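You operate a simulated robot arm through the tools that you are given. There is no shell and no other tool. Be economical: measure what you need, move in short steps, check, and stop when the job is done.

You run a simulated robot arm. Do the job below in one go: nothing can be reset, and whatever is moved stays where it is left.

## Task
Flush the middle outlet till its display counts 3 litres or more.
Fine: the outlet panel's blue lever and the outlet's knob open, then both shut; last, the orange vent knob to VENT.
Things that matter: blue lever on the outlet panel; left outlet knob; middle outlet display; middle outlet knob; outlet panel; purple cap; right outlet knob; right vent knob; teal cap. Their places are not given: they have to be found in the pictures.

It is judged by the outcome, as a careful person would: the job done as asked, and still so three seconds after it is handed in. It fails if anything else is knocked over, pushed out of place, dropped, spilled or broken.

## Robot
A 6-joint arm with a fingered hand, fixed in place. Base frame: the origin is at the foot of the arm, x ahead of it, y to its left, z up; the work surface is at about z = 0.786. Lengths are in m, angles in degrees, forces in N, time in s.
With the tool pointing down near the work surface it reaches from about 0.24 to 0.48 m from the base axis. Its first joint turns from -166.0 to 166.0 degrees. Payload 2.3 kg.
The TCP is the grasp point between the finger pads, 0.022 m short of the fingertips. In the tool frame z runs along the fingers and y along their closing line. Largest opening 0.112 m; the body of the gripper starts 0.06 m behind the TCP. The gripper is a hand of 3 fingers: y runs from the thumb to the fingers, the wrist lies at [0, 0, -0.218] in the tool frame.
Orientation is that of the tool frame in the base frame, as a unit quaternion [w, x, y, z]. With the fingers straight down and closing along the base's y, the tool's x points along the base's -x, its y along +y and its z along -z.

## Interface
- The arm moves only by the tool jog_arm. Its argument "rows" is a list of rows, each a list of 6 numbers: the turn, a rotation vector about the base's x, y, z in units of 90 degrees (1.0 is 90 degrees), then the shift along the base's x, y, z in units of 150 mm (1.0 is 150 mm). In form: [[rx, ry, rz, x, y, z], ...]. A call has 1 to 12 rows; each row is the pose to reach, as a shift and turn from the pose commanded when the call began. A call with a number of a shift or a turn outside -1 to 1 is refused whole. Each row takes 0.2 s and may step no farther than 0.05 m and 8.6 degrees from the row before; otherwise, the whole call is refused. A pose out of reach is approached as far as the arm can. The call stops where the force on the tool passes 40 N (or 10 N more than at its start, if that is more) or the arm is blocked; 0.2 s more then pass. In this call time passes only in rows, and 0.2 s behind the last. It gives the time, the measured TCP pose, the force on the tool (base axes), the opening and the grip force at its end, in the units of the frame above (readings bear some noise), with the torque about the TCP (base axes, N m) and any sound that the robot's microphone picked up.
- Cameras (640 x 400 px; columns grow to the right, rows downward): "scene" is fixed at [0.0509, 0.6504, 1.5725]; the picture's right is [-0.94, -0.35, 0.00], its down [-0.26, 0.70, -0.66] and it looks along [0.23, -0.62, -0.75] (base axes); focal length 322 px, centre (320, 200). "wrist" rides on the gripper at [0.066, 0.003, -0.08] in the tool frame; the picture's right is [-0.05, 1.00, 0.00], its down [-0.77, -0.04, -0.64] and it looks along [-0.64, -0.03, 0.77] (tool axes); focal length 275 px, centre (320, 200).
- capture(camera): a new picture of that camera. No time passes.
- raise_lower(by): slides the trunk up (or, below 0, down) by that many m; the arm rides with it, the base frame stays. It gives what a move gives, with no picture.
- curl_fingers(finger1, finger2, thumb_bend): sets how far each is bent, from 0 (flat) to 1 (curled in); at 0.3 the hand is open as for a grip, at 0.7 the pads meet at the TCP. One left out holds its place. A second passes; each finger stops where it meets its share of the squeeze, and holds until it gets a number again. It is the only way to open and close the hand. It gives what a move gives, with no picture; readings hold the bend of each and the force on the fingers (four entries, about 0 where the hand has none), thumb and palm.
- locate(camera, pixels): for up to 12 pixels [column, row] of the newest picture of that camera ("zoom" is the newest enlarged one), the place [x, y, z] in the base frame of the surface seen there, good to about 0.002 m. No time passes.
- zoom(camera, box): a new picture of the part [left, top, right, bottom] of that camera's present view, enlarged. No time passes.
- finish_job(): hands the job in; it is judged then, once.

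Keep the steps short. Do not move on a guess: measure, check each grasp and each placing, and mend mistakes. In all there are 80 turns and 38 pictures (those below and enlarged ones count). Leave the gripper open and the arm clear of the work at the hand-in unless told otherwise, and finish with a single line.

The tools are called after "Call:" as a command line: name --pt "numbers of a row" for each row, then --argument value for the rest, lists and objects as JSON in quotes. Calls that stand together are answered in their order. jog_arm: Moves the arm, as the interface text tells. Its arguments: {"type":"object","properties":{"rows":{"type":"array","items":{"type":"array","items":{"type":"number"}}}},"required":["rows"]} The other tools are called the same way: raise_lower (by) slides the trunk up or down; curl_fingers (finger1, finger2, thumb_bend) moves the fingers one by one; capture (camera) takes a picture; locate (camera, pixels) gives the place of the surface under pixels of a picture; zoom (camera, box) takes an enlarged picture of a part of a camera's view; finish_job () hands the job in.

At the start:

```text
time_s: 0.0
eef_pos: [0.3434, 0.1263, 1.1319]
ee_rot: [0.0, 0.001, 1.0, 0.0]
ft_force: [-1.0, -0.3, 0.3]
moment: [0.0, 0.02, 0.01]
width: 0.1117
grip_force: 0.0
shape: jaw
bend: [0.3, 0.3, 0.3]
finger forces: [0.0, 0.0, 0.0, 0.1, 0.0, 0.0]
trunk travel left (down, up): [-0.5, 0.09]
```

scene: 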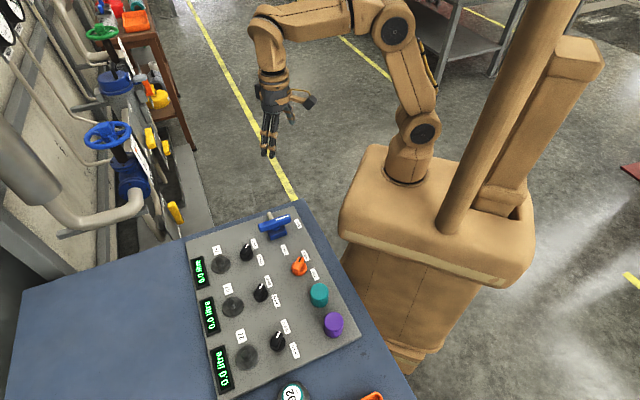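
wrist: 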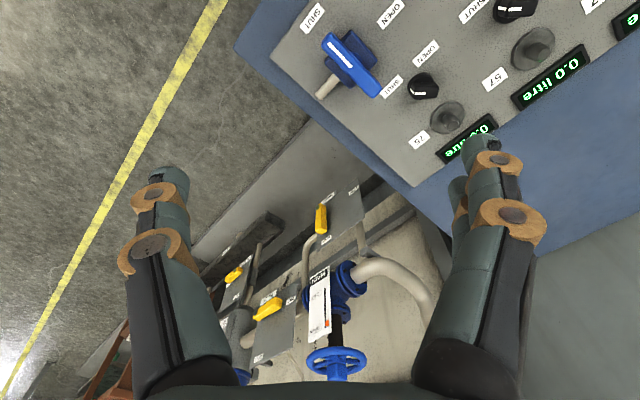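

I see the panel in the scene picture around (185-360, 205-400). I enlarge it to read labels.

Call:
zoom --camera "scene" --box '[180, 200, 370, 400]'

Call:
locate --camera "scene" --pixels '[[274, 223], [289, 217], [262, 229], [247, 252], [261, 291], [278, 341], [299, 267], [319, 294], [333, 323], [207, 316], [233, 306], [200, 272]]'

```text
2.00 times, centred on (275, 300) of scene
```

zoom: 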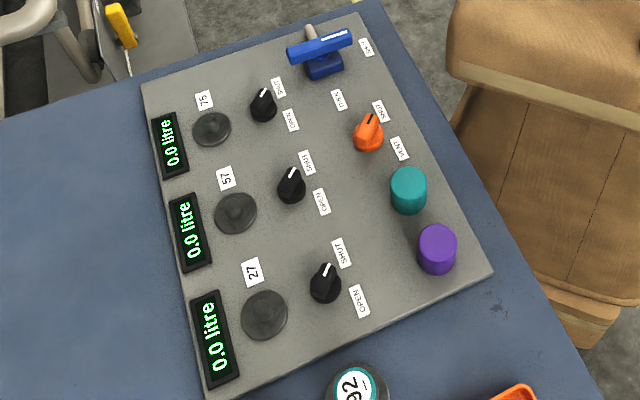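

```text
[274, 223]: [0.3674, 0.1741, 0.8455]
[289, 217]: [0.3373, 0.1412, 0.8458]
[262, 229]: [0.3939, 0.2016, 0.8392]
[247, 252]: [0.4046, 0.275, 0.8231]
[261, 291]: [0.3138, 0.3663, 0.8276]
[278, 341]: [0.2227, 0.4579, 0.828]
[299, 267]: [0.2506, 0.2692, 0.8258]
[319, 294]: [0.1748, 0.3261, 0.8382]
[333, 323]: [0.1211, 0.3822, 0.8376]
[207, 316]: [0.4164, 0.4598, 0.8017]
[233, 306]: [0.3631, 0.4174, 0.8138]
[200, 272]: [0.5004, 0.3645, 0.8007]
```

Middle outlet is "57". I enlarge the lever, the middle knob and the vent knob for pointers and labels.

Call:
zoom --camera "scene" --box '[240, 205, 330, 262]'

Call:
locate --camera "zoom" --pixels '[[320, 200]]'

Call:
zoom --camera "scene" --box '[235, 250, 335, 312]'

```text
7.02 times, centred on (285, 234) of scene
```

zoom: 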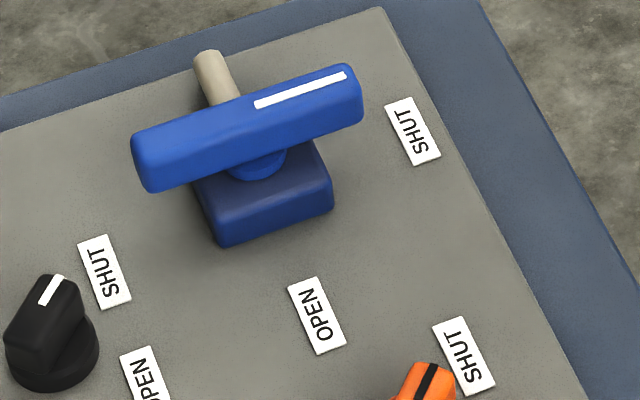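

```text
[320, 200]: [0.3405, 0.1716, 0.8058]
```

```text
6.40 times, centred on (285, 281) of scene
```

zoom: 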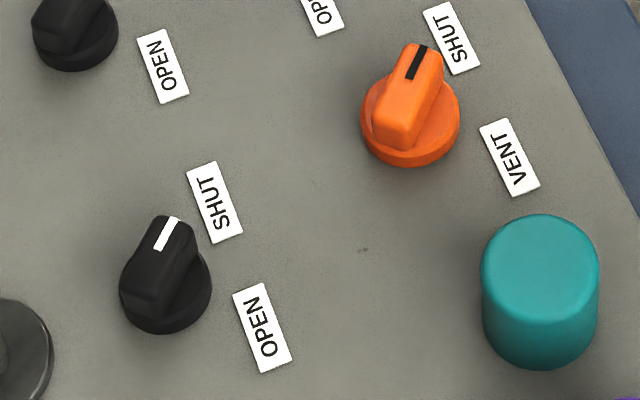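

The lever mark is at SHUT, both knob marks at SHUT. I measure marks, hubs and labels.

Call:
locate --camera "zoom" --pixels '[[173, 222], [160, 247], [140, 300], [165, 325], [213, 203], [262, 328], [421, 50], [411, 75], [395, 125], [451, 37], [509, 158], [205, 300]]'

Call:
locate --camera "scene" --pixels '[[298.1, 224.2], [284.6, 250.4], [289.5, 217], [288, 215], [262, 225], [260, 231], [275, 221], [277, 237], [269, 214], [272, 228]]'

```text
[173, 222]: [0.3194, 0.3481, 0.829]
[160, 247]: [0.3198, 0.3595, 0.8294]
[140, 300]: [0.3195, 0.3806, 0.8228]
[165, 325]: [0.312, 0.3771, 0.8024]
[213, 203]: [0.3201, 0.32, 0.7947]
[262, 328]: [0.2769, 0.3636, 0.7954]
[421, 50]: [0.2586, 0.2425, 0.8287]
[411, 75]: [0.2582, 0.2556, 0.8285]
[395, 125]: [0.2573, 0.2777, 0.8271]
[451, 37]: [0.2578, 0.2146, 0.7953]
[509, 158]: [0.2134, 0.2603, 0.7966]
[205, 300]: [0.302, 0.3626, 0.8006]
```

```text
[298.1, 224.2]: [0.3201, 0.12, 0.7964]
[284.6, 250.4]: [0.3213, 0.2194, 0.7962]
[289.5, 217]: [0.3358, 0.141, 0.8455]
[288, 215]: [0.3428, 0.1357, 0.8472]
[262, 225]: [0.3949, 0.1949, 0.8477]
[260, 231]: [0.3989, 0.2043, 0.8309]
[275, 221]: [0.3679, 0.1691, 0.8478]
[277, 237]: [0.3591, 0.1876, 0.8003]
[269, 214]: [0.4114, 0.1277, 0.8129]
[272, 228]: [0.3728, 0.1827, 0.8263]
```

Geometry (measured): lever hub about (0.370, 0.170), handle top z 0.848, mark at SHUT along (-1,-1), OPEN along (-1,+1): a 90° clockwise turn. Middle knob about (0.320, 0.364), vent about (0.258, 0.260), both also 90° clockwise. I narrow the fingers, then go above the lever, yawed 45°.

Call:
curl_fingers --finger1 0.45 --finger2 0.45 --thumb_bend 0.45

Call:
jog_arm --pt "0 0 0.0833 0.03 0.05 -0.15" --pt "0 0 0.1667 0.06 0.1 -0.3" --pt "0 0 0.25 0.09 0.15 -0.45" --pt "0 0 0.3333 0.12 0.2 -0.6" --pt "0 0 0.4167 0.15 0.25 -0.8" --pt "0 0 0.5 0.177 0.291 -1.0"

Call:
capture --camera "wrist"

```text
time_s: 1.0
eef_pos: [0.344, 0.1255, 1.1317]
ee_rot: [-0.001, 0.0, 1.0, 0.0]
ft_force: [0.3, 0.4, 0.2]
moment: [-0.01, -0.01, -0.02]
width: 0.07
grip_force: 0.1
shape: fingers
bend: [0.45, 0.45, 0.45]
finger forces: [0.0, 0.0, 0.0, 0.0, 0.1, 0.0]
trunk travel left (down, up): [-0.5, 0.09]
```

```text
time_s: 2.4
eef_pos: [0.3705, 0.1706, 0.9812]
ee_rot: [0.001, -0.383, 0.924, 0.0]
ft_force: [-0.2, 0.3, 1.0]
moment: [0.0, 0.0, -0.01]
width: 0.0701
grip_force: 0.0
shape: fingers
bend: [0.45, 0.45, 0.45]
finger forces: [0.0, 0.0, 0.0, 0.0, 0.0, 0.1]
trunk travel left (down, up): [-0.5, 0.09]
```

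```text
32 pictures are left
```

wrist: 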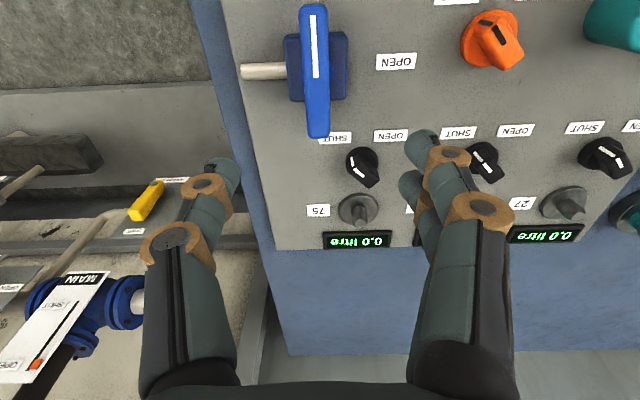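

Handle runs across the closing line as wanted. Descend to TCP z ≈ 0.847.

Call:
jog_arm --pt "0 0 0 0 0 -0.25" --pt "0 0 0 0 0 -0.5" --pt "0 0 0 0 0 -0.7" --pt "0 0 0 0 0 -0.82" --pt "0 0 0 0 0 -0.89"

Call:
capture --camera "wrist"

```text
time_s: 3.6
eef_pos: [0.3691, 0.169, 0.8488]
ee_rot: [0.0, -0.383, 0.924, -0.001]
ft_force: [0.8, -0.2, -0.7]
moment: [-0.05, -0.01, -0.01]
width: 0.0699
grip_force: 0.0
shape: fingers
bend: [0.45, 0.45, 0.45]
finger forces: [0.1, 0.0, 0.0, 0.0, 0.0, 0.1]
trunk travel left (down, up): [-0.5, 0.09]
```

```text
31 pictures are left
```

wrist: 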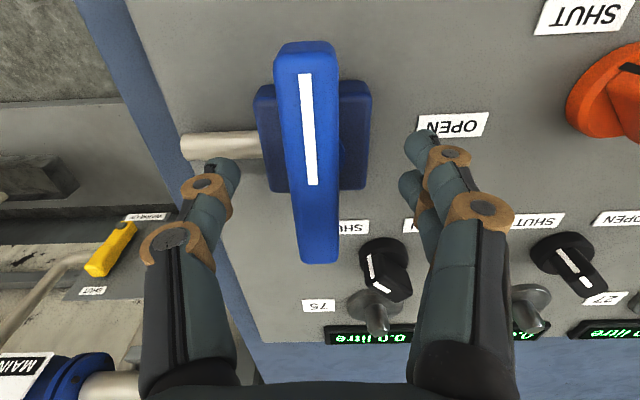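

I check the handle's position against the TCP.

Call:
locate --camera "wrist" --pixels '[[305, 45], [320, 235], [320, 262], [312, 150], [275, 60], [338, 60], [295, 235], [338, 232], [320, 200], [350, 100], [440, 165], [290, 220]]'

```text
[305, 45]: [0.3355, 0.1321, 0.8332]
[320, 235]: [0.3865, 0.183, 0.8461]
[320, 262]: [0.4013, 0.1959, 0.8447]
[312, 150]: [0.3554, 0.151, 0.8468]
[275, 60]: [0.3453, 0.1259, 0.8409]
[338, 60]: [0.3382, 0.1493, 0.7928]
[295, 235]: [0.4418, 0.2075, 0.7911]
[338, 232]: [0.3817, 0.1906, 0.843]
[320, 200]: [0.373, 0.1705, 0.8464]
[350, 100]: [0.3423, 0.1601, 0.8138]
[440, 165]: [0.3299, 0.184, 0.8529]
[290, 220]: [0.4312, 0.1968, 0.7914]
```

TCP is over the handle middle. Close the fingers on it.

Call:
curl_fingers --finger1 0.7 --finger2 0.7 --thumb_bend 0.7

Call:
capture --camera "wrist"

```text
time_s: 4.6
eef_pos: [0.37, 0.1678, 0.8486]
ee_rot: [0.0, -0.383, 0.924, 0.0]
ft_force: [0.8, -1.7, -3.3]
moment: [-0.01, -0.01, -0.04]
width: 0.0168
grip_force: 6.6
shape: fingers
bend: [0.65, 0.65, 0.66]
finger forces: [2.9, 2.8, 0.1, 0.1, 7.3, 0.0]
trunk travel left (down, up): [-0.5, 0.09]
```

```text
30 pictures are left
```

wrist: 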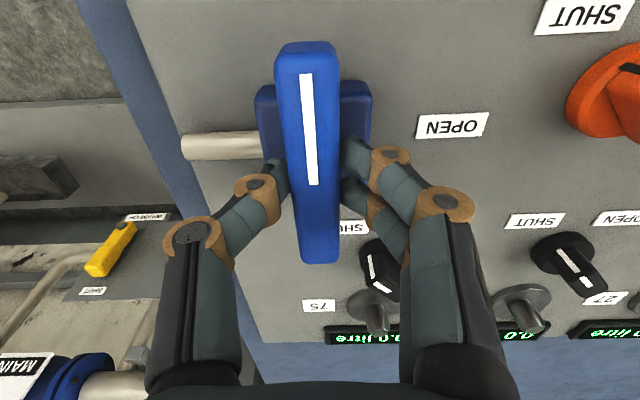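

Firm grip on the handle. Turn 90° clockwise (seen from above) in 11 rows.

Call:
jog_arm --pt "0 0 -0.0909 0 0 0" --pt "0 0 -0.1818 0 0 0" --pt "0 0 -0.2727 0 0 0" --pt "0 0 -0.3636 0 0 0" --pt "0 0 -0.4545 0 0 0" --pt "0 0 -0.5454 0 0 0" --pt "0 0 -0.6363 0 0 0" --pt "0 0 -0.7272 0 0 0" --pt "0 0 -0.8181 0 0 0" --pt "0 0 -0.909 0 0 0" --pt "0 0 -1.0 0 0 0"

Call:
zoom --camera "scene" --box '[180, 200, 340, 300]'

```text
time_s: 7.0
eef_pos: [0.3697, 0.1684, 0.8499]
ee_rot: [-0.001, 0.384, 0.923, 0.0]
ft_force: [7.8, -6.2, -0.9]
moment: [-0.08, -0.11, 0.01]
width: 0.0165
grip_force: 6.7
shape: fingers
bend: [0.66, 0.66, 0.66]
finger forces: [3.9, 3.2, 0.0, 0.0, 6.0, 0.0]
trunk travel left (down, up): [-0.5, 0.09]
```

```text
4.00 times, centred on (260, 250) of scene
```

zoom: 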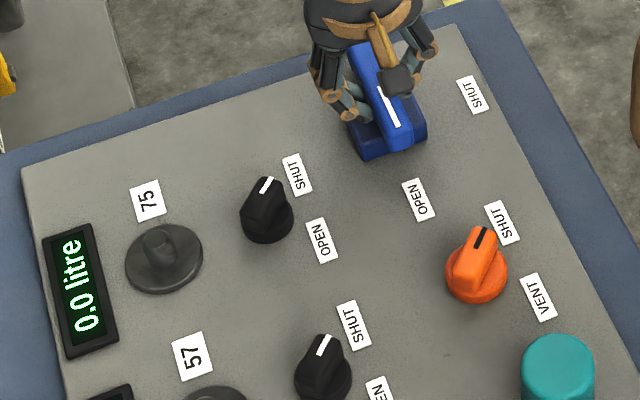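

The lever points at OPEN. Release and rise.

Call:
curl_fingers --finger1 0.45 --finger2 0.45 --thumb_bend 0.45

Call:
jog_arm --pt "0 0 0 0 0 0.2" --pt "0 0 0 0 0 0.45" --pt "0 0 0.09 0 0.1 0.55" --pt "0 0 0.18 -0.04 0.25 0.55" --pt "0 0 0.27 -0.08 0.4 0.55" --pt "0 0 0.36 -0.12 0.55 0.55" --pt "0 0 0.45 -0.16 0.7 0.55" --pt "0 0 0.54 -0.2 0.8 0.55" --pt "0 0 0.63 -0.24 0.9 0.55" --pt "0 0 0.72 -0.28 1.0 0.55" --pt "0 0 0.81 -0.33 1.0 0.55" --pt "0 0 0.9 -0.33 1.0 0.55"

Call:
zoom --camera "scene" --box '[180, 200, 370, 400]'

```text
time_s: 8.0
eef_pos: [0.3691, 0.1691, 0.8479]
ee_rot: [0.0, 0.383, 0.924, 0.0]
ft_force: [0.1, -0.2, 0.6]
moment: [-0.04, -0.01, -0.01]
width: 0.0689
grip_force: 0.1
shape: fingers
bend: [0.45, 0.45, 0.45]
finger forces: [0.0, 0.1, 0.0, 0.0, 0.0, 0.0]
trunk travel left (down, up): [-0.5, 0.09]
```

```text
time_s: 10.6
eef_pos: [0.3198, 0.3196, 0.9331]
ee_rot: [0.0, -0.311, 0.95, 0.0]
ft_force: [0.1, -0.1, -1.2]
moment: [-0.03, 0.04, 0.05]
width: 0.0693
grip_force: 0.0
shape: fingers
bend: [0.45, 0.45, 0.45]
finger forces: [0.0, 0.0, 0.0, 0.1, 0.0, 0.1]
trunk travel left (down, up): [-0.5, 0.09]
```

```text
2.00 times, centred on (275, 300) of scene
```

zoom: 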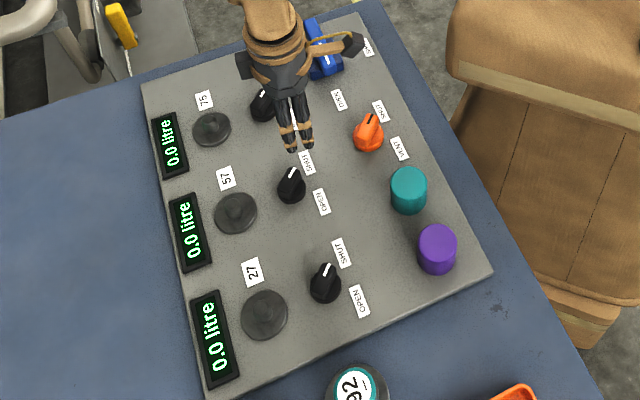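

Displays at 0.0. Continue to above the middle knob at (0.320, 0.364), yaw 90°.

Call:
jog_arm --pt "0 0 0.0857 0 0.05 0" --pt "0 0 0.171 0 0.1 0" --pt "0 0 0.257 0 0.15 0" --pt "0 0 0.343 0 0.2 0" --pt "0 0 0.429 0 0.25 0" --pt "0 0 0.514 0 0.295 0" --pt "0 0 0.6 0 0.295 0"

Call:
capture --camera "wrist"

```text
time_s: 12.2
eef_pos: [0.3181, 0.362, 0.9312]
ee_rot: [-0.001, 0.708, -0.707, -0.001]
ft_force: [0.0, -0.5, 0.2]
moment: [-0.02, 0.01, 0.0]
width: 0.069
grip_force: 0.0
shape: fingers
bend: [0.45, 0.45, 0.45]
finger forces: [0.0, 0.0, 0.0, 0.0, 0.0, 0.1]
out of reach, approached as far as the arm can: row 6, 7
trunk travel left (down, up): [-0.5, 0.09]
```

```text
27 pictures are left
```

wrist: 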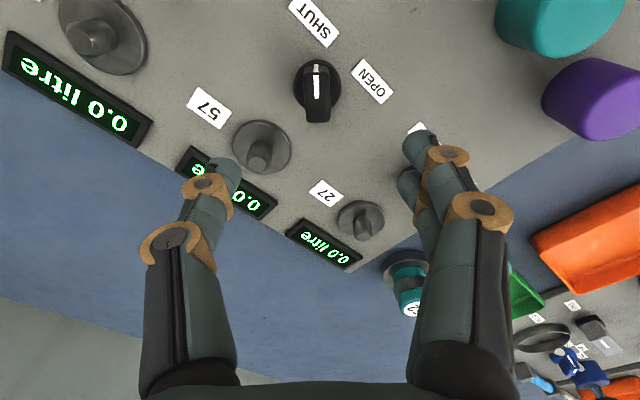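

SHUT is up in the picture, knob bar straight across the closing line. I measure the knob bar.

Call:
locate --camera "wrist" --pixels '[[316, 66], [317, 95], [317, 117], [304, 90], [331, 90], [295, 75], [339, 85]]'

```text
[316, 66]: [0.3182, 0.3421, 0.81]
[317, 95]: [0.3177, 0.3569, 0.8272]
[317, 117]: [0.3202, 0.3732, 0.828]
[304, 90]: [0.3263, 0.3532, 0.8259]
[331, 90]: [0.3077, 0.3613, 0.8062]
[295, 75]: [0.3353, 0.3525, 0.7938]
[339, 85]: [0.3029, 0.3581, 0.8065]
```

Bar centre ≈ (0.319, 0.363). The TCP is on it, so lower using the trunk, keeping the arm's shape (near its reach limit).

Call:
raise_lower --by -0.06

Call:
raise_lower --by -0.04

Call:
capture --camera "wrist"

```text
time_s: 13.2
eef_pos: [0.3182, 0.3612, 0.8707]
ee_rot: [0.0, 0.707, -0.707, 0.0]
ft_force: [-0.5, -0.2, -0.4]
moment: [-0.01, -0.01, 0.02]
width: 0.0688
grip_force: 0.0
shape: fingers
bend: [0.45, 0.45, 0.45]
finger forces: [0.0, 0.0, 0.1, 0.1, 0.0, 0.0]
trunk travel left (down, up): [-0.44, 0.15]
```

```text
time_s: 14.0
eef_pos: [0.3183, 0.3612, 0.8307]
ee_rot: [0.001, -0.707, 0.707, 0.001]
ft_force: [-0.6, 0.4, -0.8]
moment: [-0.02, -0.02, 0.03]
width: 0.069
grip_force: 0.0
shape: fingers
bend: [0.45, 0.45, 0.45]
finger forces: [0.1, 0.1, 0.1, 0.0, 0.1, 0.1]
trunk travel left (down, up): [-0.4, 0.19]
```

```text
26 pictures are left
```

wrist: 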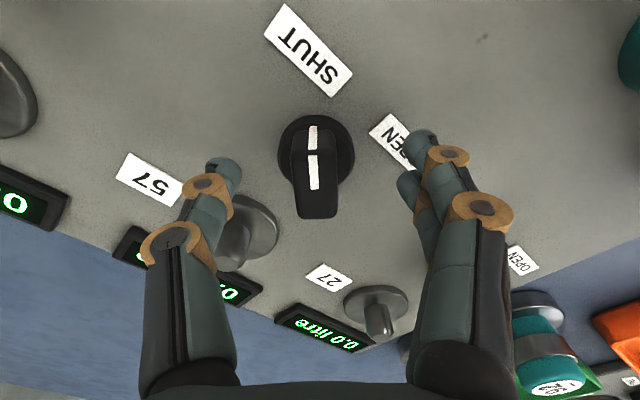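

I check where the bar lies relative to the TCP.

Call:
locate --camera "wrist" --pixels '[[312, 128], [314, 150], [316, 175], [317, 190], [317, 200], [318, 214], [294, 180], [338, 180], [282, 155], [352, 150], [315, 116]]'

```text
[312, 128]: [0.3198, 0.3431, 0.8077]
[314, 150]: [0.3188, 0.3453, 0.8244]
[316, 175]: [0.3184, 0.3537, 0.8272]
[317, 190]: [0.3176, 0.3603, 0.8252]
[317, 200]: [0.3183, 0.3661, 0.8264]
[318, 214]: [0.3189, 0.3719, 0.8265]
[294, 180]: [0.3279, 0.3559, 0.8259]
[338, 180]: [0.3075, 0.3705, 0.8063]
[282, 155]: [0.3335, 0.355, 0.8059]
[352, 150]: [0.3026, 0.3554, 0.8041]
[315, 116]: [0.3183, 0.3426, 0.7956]
```

TCP centred on the bar, tips just above the disc. Close.

Call:
curl_fingers --finger1 0.7 --finger2 0.7 --thumb_bend 0.7

Call:
capture --camera "wrist"

```text
time_s: 15.0
eef_pos: [0.3184, 0.3619, 0.8314]
ee_rot: [0.0, -0.707, 0.707, 0.0]
ft_force: [0.2, -0.6, -1.6]
moment: [0.0, 0.01, 0.0]
width: 0.0152
grip_force: 5.6
shape: fingers
bend: [0.66, 0.66, 0.66]
finger forces: [2.6, 2.6, 0.0, 0.1, 6.4, 0.0]
trunk travel left (down, up): [-0.4, 0.19]
```

```text
25 pictures are left
```

wrist: 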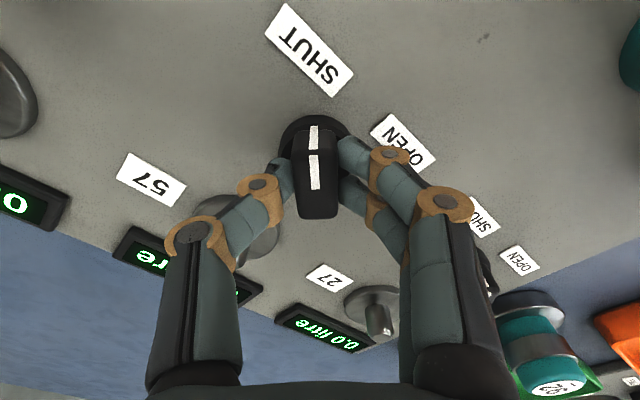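

Gripped. Turn 90° clockwise to OPEN, staying gripped to shut quickly afterwards.

Call:
jog_arm --pt "0 0 -0.0909 0 0 0" --pt "0 0 -0.1818 0 0 0" --pt "0 0 -0.2727 0 0 0" --pt "0 0 -0.3636 0 0 0" --pt "0 0 -0.4545 0 0 0" --pt "0 0 -0.5454 0 0 0" --pt "0 0 -0.6363 0 0 0" --pt "0 0 -0.7272 0 0 0" --pt "0 0 -0.8181 0 0 0" --pt "0 0 -0.909 0 0 0" --pt "0 0 -1.0 0 0 0"

Call:
zoom --camera "scene" --box '[180, 240, 340, 400]'

```text
time_s: 17.4
eef_pos: [0.3178, 0.3626, 0.8306]
ee_rot: [0.001, 0.002, 1.0, 0.0]
ft_force: [6.1, 2.9, 2.1]
moment: [0.07, -0.1, 0.01]
width: 0.0147
grip_force: 6.1
shape: fingers
bend: [0.66, 0.66, 0.67]
finger forces: [3.9, 4.2, 0.0, 0.1, 4.6, 0.0]
trunk travel left (down, up): [-0.4, 0.19]
```

```text
2.50 times, centred on (260, 320) of scene
```

zoom: 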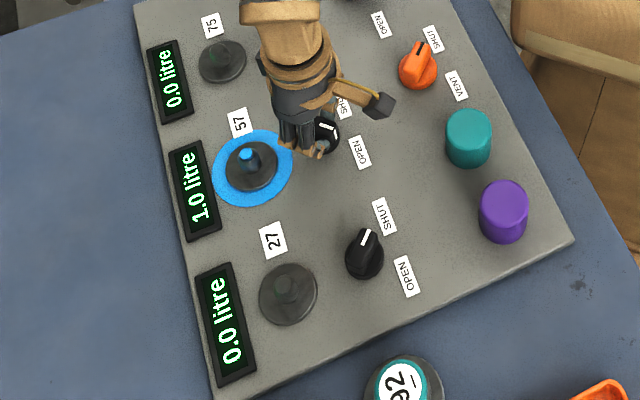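

Display 1.0 litre and water runs. Wait about 1 s.

Call:
jog_arm --pt "0 0 0 0 0 0" --pt "0 0 0 0 0 0" --pt "0 0 0 0 0 0" --pt "0 0 0 0 0 0" --pt "0 0 0 0 0 0"

Call:
zoom --camera "scene" --box '[180, 240, 340, 400]'

```text
time_s: 18.6
eef_pos: [0.3184, 0.3619, 0.8299]
ee_rot: [0.001, 0.0, 1.0, 0.0]
ft_force: [6.6, 3.9, 1.0]
moment: [0.07, -0.08, 0.0]
width: 0.0146
grip_force: 6.3
shape: fingers
bend: [0.66, 0.66, 0.67]
finger forces: [4.0, 4.1, 0.0, 0.1, 4.7, 0.0]
trunk travel left (down, up): [-0.4, 0.19]
```

```text
2.50 times, centred on (260, 320) of scene
```

zoom: 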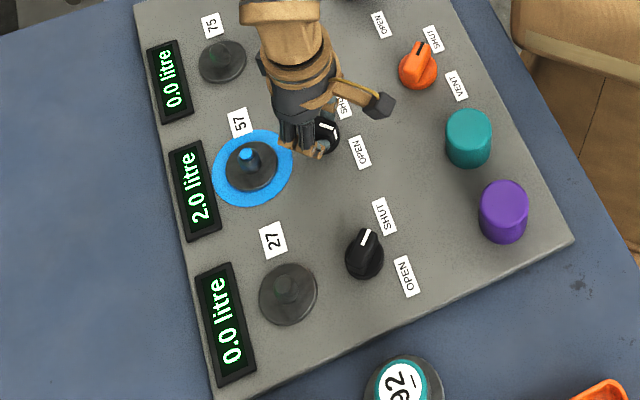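

2.0 litre, about 0.83 L/s. Wait 1.6 s more.

Call:
jog_arm --pt "0 0 0 0 0 0" --pt "0 0 0 0 0 0" --pt "0 0 0 0 0 0" --pt "0 0 0 0 0 0" --pt "0 0 0 0 0 0" --pt "0 0 0 0 0 0" --pt "0 0 0 0 0 0"

Call:
zoom --camera "scene" --box '[180, 240, 340, 400]'

```text
time_s: 20.2
eef_pos: [0.3187, 0.361, 0.8303]
ee_rot: [0.001, 0.0, 1.0, 0.0]
ft_force: [6.8, 3.7, 1.8]
moment: [0.09, -0.09, 0.0]
width: 0.0146
grip_force: 6.5
shape: fingers
bend: [0.66, 0.66, 0.67]
finger forces: [4.0, 4.1, 0.0, 0.1, 4.6, 0.0]
trunk travel left (down, up): [-0.4, 0.19]
```

```text
2.50 times, centred on (260, 320) of scene
```

zoom: 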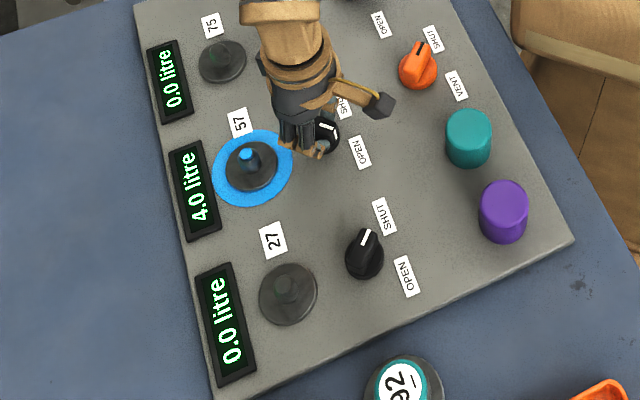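

4.0 litres counted, which is enough. Turn the knob back 90° counter-clockwise to SHUT.

Call:
jog_arm --pt "0 0 0.0909 0 0 0" --pt "0 0 0.1818 0 0 0" --pt "0 0 0.2727 0 0 0" --pt "0 0 0.3636 0 0 0" --pt "0 0 0.4545 0 0 0" --pt "0 0 0.5454 0 0 0" --pt "0 0 0.6363 0 0 0" --pt "0 0 0.7272 0 0 0" --pt "0 0 0.8181 0 0 0" --pt "0 0 0.909 0 0 0" --pt "0 0 1.0 0 0 0"

Call:
capture --camera "wrist"

```text
time_s: 22.6
eef_pos: [0.3176, 0.3613, 0.8323]
ee_rot: [0.0, 0.708, -0.707, 0.0]
ft_force: [1.9, -0.2, -2.0]
moment: [-0.03, -0.02, -0.03]
width: 0.0147
grip_force: 6.0
shape: fingers
bend: [0.66, 0.66, 0.67]
finger forces: [2.7, 2.5, 0.1, 0.1, 6.8, 0.1]
trunk travel left (down, up): [-0.4, 0.19]
```

```text
21 pictures are left
```

wrist: 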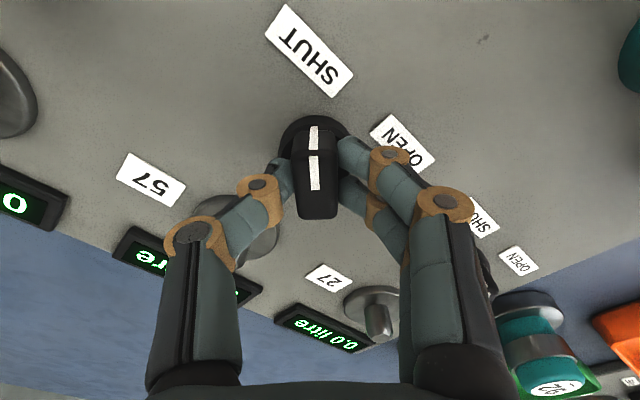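

The knob mark is back on SHUT and the water stopped. Release, raise by the trunk, and look.

Call:
curl_fingers --finger1 0.45 --finger2 0.45 --thumb_bend 0.45

Call:
raise_lower --by 0.1

Call:
jog_arm --pt "0 0 -0.09 0 -0.1 0" --pt "0 0 -0.18 0.02 -0.2 0" --pt "0 0 -0.27 0.05 -0.3 0" --pt "0 0 -0.36 0.08 -0.4 0" --pt "0 0 -0.45 0.11 -0.5 0" --pt "0 0 -0.54 0.14 -0.6 0" --pt "0 0 -0.63 0.18 -0.7 0" --pt "0 0 -0.72 0.22 -0.8 0" --pt "0 0 -0.81 0.26 -0.9 0" --pt "0 0 -0.9 0.3 -1.0 0"

Call:
zoom --camera "scene" --box '[180, 240, 340, 400]'

```text
time_s: 23.6
eef_pos: [0.3179, 0.3626, 0.8316]
ee_rot: [0.0, 0.707, -0.707, -0.001]
ft_force: [0.6, 0.1, -0.6]
moment: [0.0, 0.02, -0.04]
width: 0.0688
grip_force: 0.1
shape: fingers
bend: [0.45, 0.45, 0.45]
finger forces: [0.0, 0.0, 0.0, 0.0, 0.0, 0.0]
trunk travel left (down, up): [-0.4, 0.19]
```

```text
time_s: 25.0
eef_pos: [0.3182, 0.3608, 0.9314]
ee_rot: [0.0, -0.707, 0.708, 0.001]
ft_force: [-1.1, 1.1, 0.6]
moment: [0.05, 0.01, 0.0]
width: 0.0688
grip_force: 0.0
shape: fingers
bend: [0.45, 0.45, 0.45]
finger forces: [0.1, 0.0, 0.0, 0.0, 0.1, 0.0]
trunk travel left (down, up): [-0.5, 0.09]
```

```text
time_s: 27.2
eef_pos: [0.3641, 0.2115, 0.9311]
ee_rot: [0.001, -0.078, 0.997, 0.0]
ft_force: [0.3, -0.4, 0.4]
moment: [0.02, -0.02, -0.01]
width: 0.069
grip_force: 0.0
shape: fingers
bend: [0.45, 0.45, 0.45]
finger forces: [0.0, 0.1, 0.0, 0.0, 0.0, 0.1]
trunk travel left (down, up): [-0.5, 0.09]
```

```text
2.50 times, centred on (260, 320) of scene
```

zoom: 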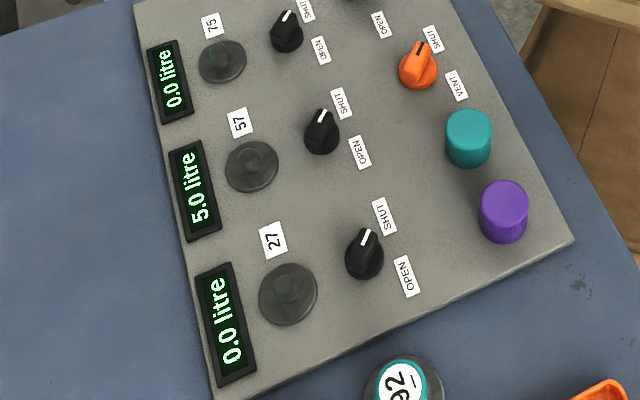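

Display 5.0, knob shut, no flow. Now yaw to -45° above the lever.

Call:
jog_arm --pt "0 0 -0.0857 0 -0.05 0" --pt "0 0 -0.171 0.01 -0.1 0" --pt "0 0 -0.257 0.015 -0.15 0" --pt "0 0 -0.343 0.02 -0.2 0" --pt "0 0 -0.429 0.03 -0.25 0" --pt "0 0 -0.514 0.036 -0.283 0" --pt "0 0 -0.6 0.036 -0.283 0"

Call:
capture --camera "wrist"

```text
time_s: 28.8
eef_pos: [0.3691, 0.1692, 0.931]
ee_rot: [0.001, 0.383, 0.924, -0.001]
ft_force: [0.3, -0.1, 0.5]
moment: [0.0, -0.02, 0.0]
width: 0.0691
grip_force: 0.2
shape: fingers
bend: [0.45, 0.45, 0.45]
finger forces: [0.0, 0.1, 0.0, 0.1, 0.0, 0.0]
trunk travel left (down, up): [-0.5, 0.09]
```

```text
19 pictures are left
```

wrist: 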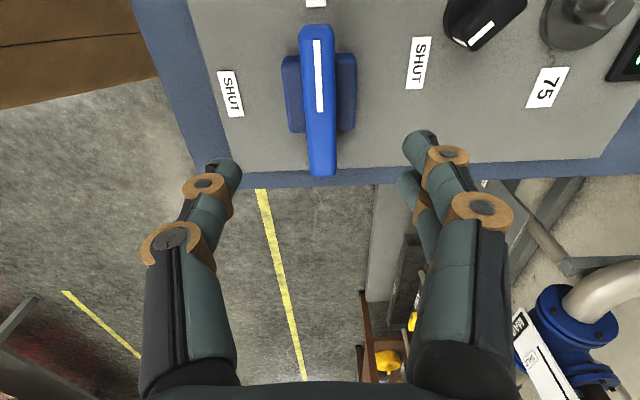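

The handle is aligned. Descend 83 mm and close.

Call:
jog_arm --pt "0 0 0 0 0 -0.2" --pt "0 0 0 0 0 -0.38" --pt "0 0 0 0 0 -0.5" --pt "0 0 0 0 0 -0.553"

Call:
curl_fingers --finger1 0.7 --finger2 0.7 --thumb_bend 0.7

Call:
capture --camera "wrist"

```text
time_s: 29.8
eef_pos: [0.3673, 0.1675, 0.8483]
ee_rot: [0.0, 0.382, 0.924, 0.0]
ft_force: [0.7, -0.5, -0.4]
moment: [0.0, 0.02, 0.01]
width: 0.0691
grip_force: 0.0
shape: fingers
bend: [0.45, 0.45, 0.45]
finger forces: [0.0, 0.1, 0.1, 0.0, 0.1, 0.1]
trunk travel left (down, up): [-0.5, 0.09]
```

```text
time_s: 30.8
eef_pos: [0.3683, 0.1681, 0.8469]
ee_rot: [0.0, 0.383, 0.924, -0.001]
ft_force: [0.4, 1.1, -2.9]
moment: [-0.02, -0.02, -0.05]
width: 0.0168
grip_force: 5.9
shape: fingers
bend: [0.64, 0.64, 0.67]
finger forces: [3.3, 3.5, 0.0, 0.0, 5.8, 0.1]
trunk travel left (down, up): [-0.5, 0.09]
```

```text
18 pictures are left
```

wrist: 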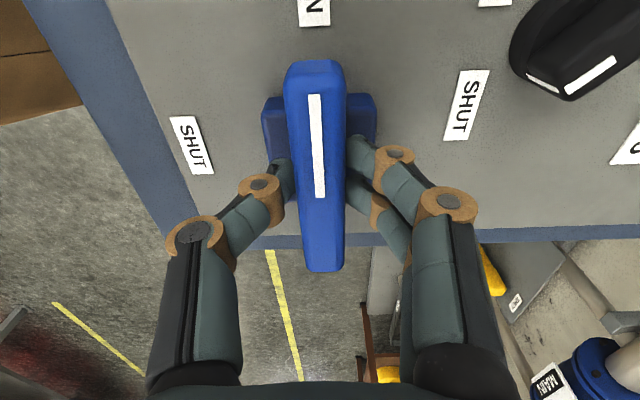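

Good grip. Turn 90° counter-clockwise to SHUT.

Call:
jog_arm --pt "0 0 0.0909 0 0 0" --pt "0 0 0.1818 0 0 0" --pt "0 0 0.2727 0 0 0" --pt "0 0 0.3636 0 0 0" --pt "0 0 0.4545 0 0 0" --pt "0 0 0.5454 0 0 0" --pt "0 0 0.6363 0 0 0" --pt "0 0 0.7272 0 0 0" --pt "0 0 0.8181 0 0 0" --pt "0 0 0.909 0 0 0" --pt "0 0 1.0 0 0 0"

Call:
capture --camera "wrist"

```text
time_s: 33.2
eef_pos: [0.3681, 0.1691, 0.8501]
ee_rot: [0.001, -0.383, 0.924, 0.001]
ft_force: [-2.7, -9.8, -1.5]
moment: [-0.17, 0.08, -0.07]
width: 0.0166
grip_force: 6.7
shape: fingers
bend: [0.67, 0.67, 0.65]
finger forces: [2.6, 2.1, 0.0, 0.1, 9.0, 0.1]
trunk travel left (down, up): [-0.5, 0.09]
```

```text
17 pictures are left
```

wrist: 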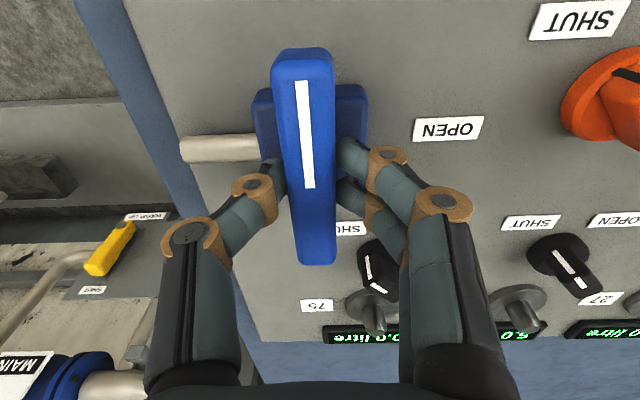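

The lever is back to SHUT. Release, rise 83 mm, then go over the vent knob at yaw 90°.

Call:
curl_fingers --finger1 0.45 --finger2 0.45 --thumb_bend 0.45

Call:
jog_arm --pt "0 0 0 0 0 0.2" --pt "0 0 0 0 0 0.45" --pt "0 0 0 0 0 0.55" --pt "0 0 0.0833 -0.12 0.1 0.55" --pt "0 0 0.1667 -0.25 0.2 0.55" --pt "0 0 0.25 -0.37 0.3 0.55" --pt "0 0 0.3333 -0.49 0.4 0.55" --pt "0 0 0.4167 -0.62 0.5 0.55" --pt "0 0 0.5 -0.74 0.61 0.55"

Call:
capture --camera "wrist"

Call:
capture --camera "scene"

```text
time_s: 34.2
eef_pos: [0.3698, 0.1689, 0.8495]
ee_rot: [0.001, -0.382, 0.924, 0.0]
ft_force: [-0.9, 1.0, -0.7]
moment: [0.0, 0.01, -0.04]
width: 0.0687
grip_force: 0.2
shape: fingers
bend: [0.45, 0.45, 0.45]
finger forces: [0.0, 0.0, 0.0, 0.0, 0.0, 0.0]
trunk travel left (down, up): [-0.5, 0.09]
```

```text
time_s: 36.2
eef_pos: [0.2555, 0.2608, 0.9315]
ee_rot: [-0.001, 0.708, -0.707, -0.001]
ft_force: [0.0, -0.1, 1.1]
moment: [-0.02, -0.01, -0.01]
width: 0.0688
grip_force: 0.1
shape: fingers
bend: [0.45, 0.45, 0.45]
finger forces: [0.0, 0.0, 0.1, 0.0, 0.0, 0.0]
trunk travel left (down, up): [-0.5, 0.09]
```

```text
16 pictures are left
```

wrist: 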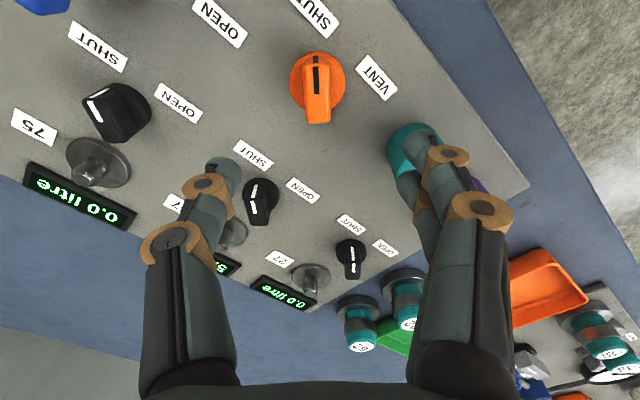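

```text
15 pictures are left
```

scene: 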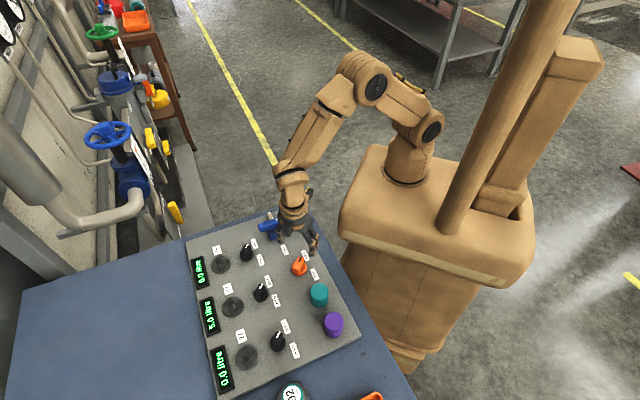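

Vent knob below. I measure its bar.

Call:
locate --camera "wrist" --pixels '[[316, 62], [316, 90], [318, 118], [303, 95], [331, 95], [292, 75], [344, 75], [390, 150], [410, 125]]'

```text
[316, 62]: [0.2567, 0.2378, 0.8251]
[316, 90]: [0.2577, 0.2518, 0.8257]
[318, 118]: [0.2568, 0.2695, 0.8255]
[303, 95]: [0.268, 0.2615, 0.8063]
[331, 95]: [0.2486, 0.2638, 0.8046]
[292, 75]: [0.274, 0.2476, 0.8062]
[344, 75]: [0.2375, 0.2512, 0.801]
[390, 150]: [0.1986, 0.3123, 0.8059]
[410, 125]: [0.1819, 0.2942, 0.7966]
```

Bar centre ≈ (0.257, 0.259). Descend to z ≈ 0.830.

Call:
jog_arm --pt "0 0 0 0 0 -0.25" --pt "0 0 0 0 0 -0.45" --pt "0 0 0 0.003 -0.006 -0.6" --pt "0 0 0 0.003 -0.006 -0.673"

Call:
capture --camera "wrist"

```text
time_s: 37.2
eef_pos: [0.2583, 0.2596, 0.8299]
ee_rot: [0.001, -0.707, 0.707, 0.0]
ft_force: [0.0, 0.5, -0.5]
moment: [0.0, -0.01, 0.04]
width: 0.0689
grip_force: 0.1
shape: fingers
bend: [0.45, 0.45, 0.45]
finger forces: [0.1, 0.0, 0.1, 0.0, 0.0, 0.0]
trunk travel left (down, up): [-0.5, 0.09]
```

```text
14 pictures are left
```

wrist: 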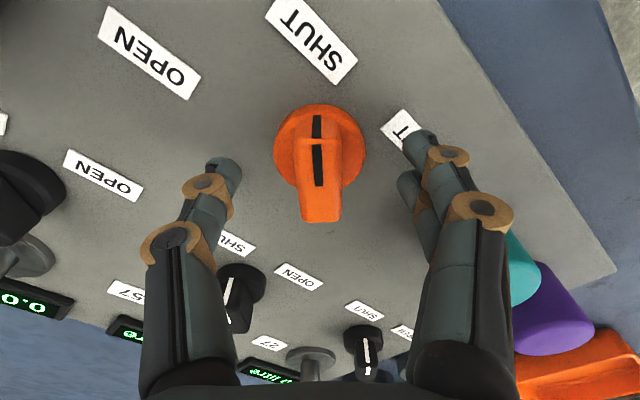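

Aligned and clear of neighbours. Close on the vent knob.

Call:
curl_fingers --finger1 0.7 --finger2 0.7 --thumb_bend 0.7

Call:
jog_arm --pt "0 0 -0.0909 0 0 0" --pt "0 0 -0.1818 0 0 0" --pt "0 0 -0.2727 0 0 0" --pt "0 0 -0.3636 0 0 0" --pt "0 0 -0.4545 0 0 0" --pt "0 0 -0.5454 0 0 0" --pt "0 0 -0.6363 0 0 0" --pt "0 0 -0.7272 0 0 0" --pt "0 0 -0.8181 0 0 0" --pt "0 0 -0.909 0 0 0" --pt "0 0 -1.0 0 0 0"

Call:
capture --camera "wrist"

```text
time_s: 38.2
eef_pos: [0.2573, 0.2604, 0.8293]
ee_rot: [0.0, -0.707, 0.707, 0.0]
ft_force: [-2.9, -1.0, 2.4]
moment: [-0.03, -0.06, -0.01]
width: 0.0207
grip_force: 8.7
shape: fingers
bend: [0.62, 0.63, 0.66]
finger forces: [4.9, 4.0, 0.1, 0.1, 8.0, 0.0]
trunk travel left (down, up): [-0.5, 0.09]
```

```text
time_s: 40.6
eef_pos: [0.2584, 0.2596, 0.829]
ee_rot: [0.001, 0.001, 1.0, 0.0]
ft_force: [12.8, 1.0, 9.2]
moment: [-0.04, -0.26, 0.02]
width: 0.0187
grip_force: 13.2
shape: fingers
bend: [0.63, 0.64, 0.67]
finger forces: [4.7, 6.1, 0.1, 0.0, 15.7, 0.0]
trunk travel left (down, up): [-0.5, 0.09]
```

```text
13 pictures are left
```

wrist: 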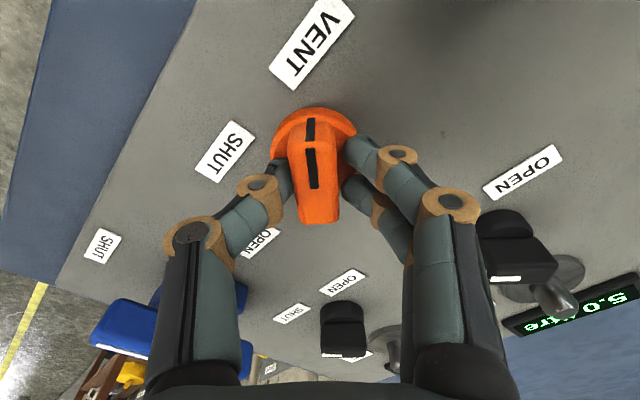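

The vent mark now points at VENT. Release, rise, and move away to check everything.

Call:
curl_fingers --finger1 0.3 --finger2 0.3 --thumb_bend 0.3

Call:
jog_arm --pt "0 0 0 0 0 0.2" --pt "0 0 0 0 0 0.45" --pt "0 0 0 0 0 0.7" --pt "0 0 0 0 0 1.0"

Call:
jog_arm --pt "0 0 0 0.1 -0.2 0.2" --pt "0 0 0 0.2 -0.4 0.4" --pt "0 0 0 0.3 -0.6 0.6" --pt "0 0 0 0.4 -0.8 0.8" --pt "0 0 0 0.5 -0.95 0.9"

Call:
zoom --camera "scene" --box '[180, 200, 370, 400]'

Call:
zoom --camera "scene" --box '[235, 205, 345, 305]'

```text
time_s: 41.6
eef_pos: [0.2573, 0.2596, 0.8311]
ee_rot: [0.001, 0.001, 1.0, -0.001]
ft_force: [0.3, -0.3, -0.2]
moment: [0.0, 0.01, 0.01]
width: 0.1111
grip_force: 0.0
shape: fingers
bend: [0.3, 0.3, 0.3]
finger forces: [0.0, 0.0, 0.0, 0.0, 0.0, 0.1]
trunk travel left (down, up): [-0.5, 0.09]
```

```text
time_s: 42.6
eef_pos: [0.2575, 0.259, 0.9796]
ee_rot: [0.0, 0.0, 1.0, 0.0]
ft_force: [0.3, 0.2, -0.8]
moment: [0.04, 0.03, 0.03]
width: 0.1111
grip_force: 0.0
shape: fingers
bend: [0.3, 0.3, 0.3]
finger forces: [0.0, 0.0, 0.0, 0.1, 0.0, 0.1]
trunk travel left (down, up): [-0.5, 0.09]
```

```text
time_s: 43.8
eef_pos: [0.3329, 0.1178, 1.1135]
ee_rot: [0.0, -0.001, 1.0, 0.0]
ft_force: [-0.4, -0.2, 0.2]
moment: [-0.02, -0.01, 0.02]
width: 0.1115
grip_force: 0.0
shape: fingers
bend: [0.3, 0.3, 0.3]
finger forces: [0.0, 0.0, 0.1, 0.1, 0.0, 0.0]
trunk travel left (down, up): [-0.5, 0.09]
```

```text
2.00 times, centred on (275, 300) of scene
```

zoom: 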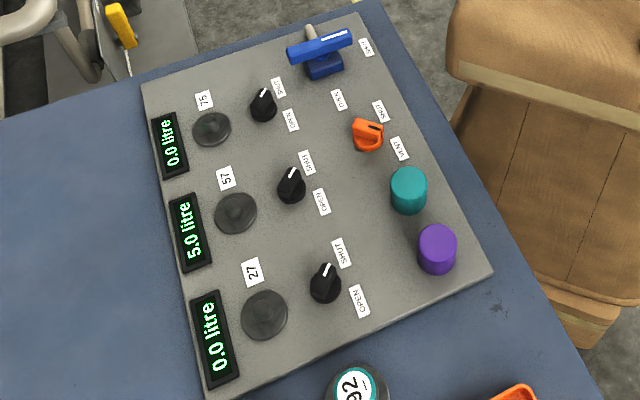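

```text
4.00 times, centred on (290, 255) of scene
```

zoom: 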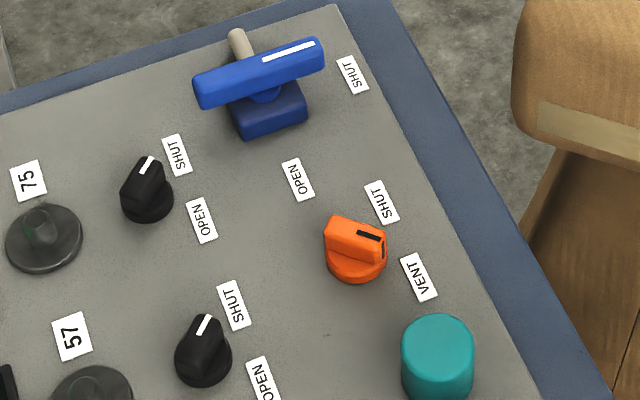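

The display reads 5.0 litres. The lever and middle knob are at SHUT, the vent is at VENT, the hand is open and clear, and everything else sits where it was. Handing in.

Call:
finish_job

```text
The job is handed in.
```

The middle outlet was flushed to 5.0 litres, the blue lever and middle knob are shut, the orange vent knob is at VENT, and the job is handed in.
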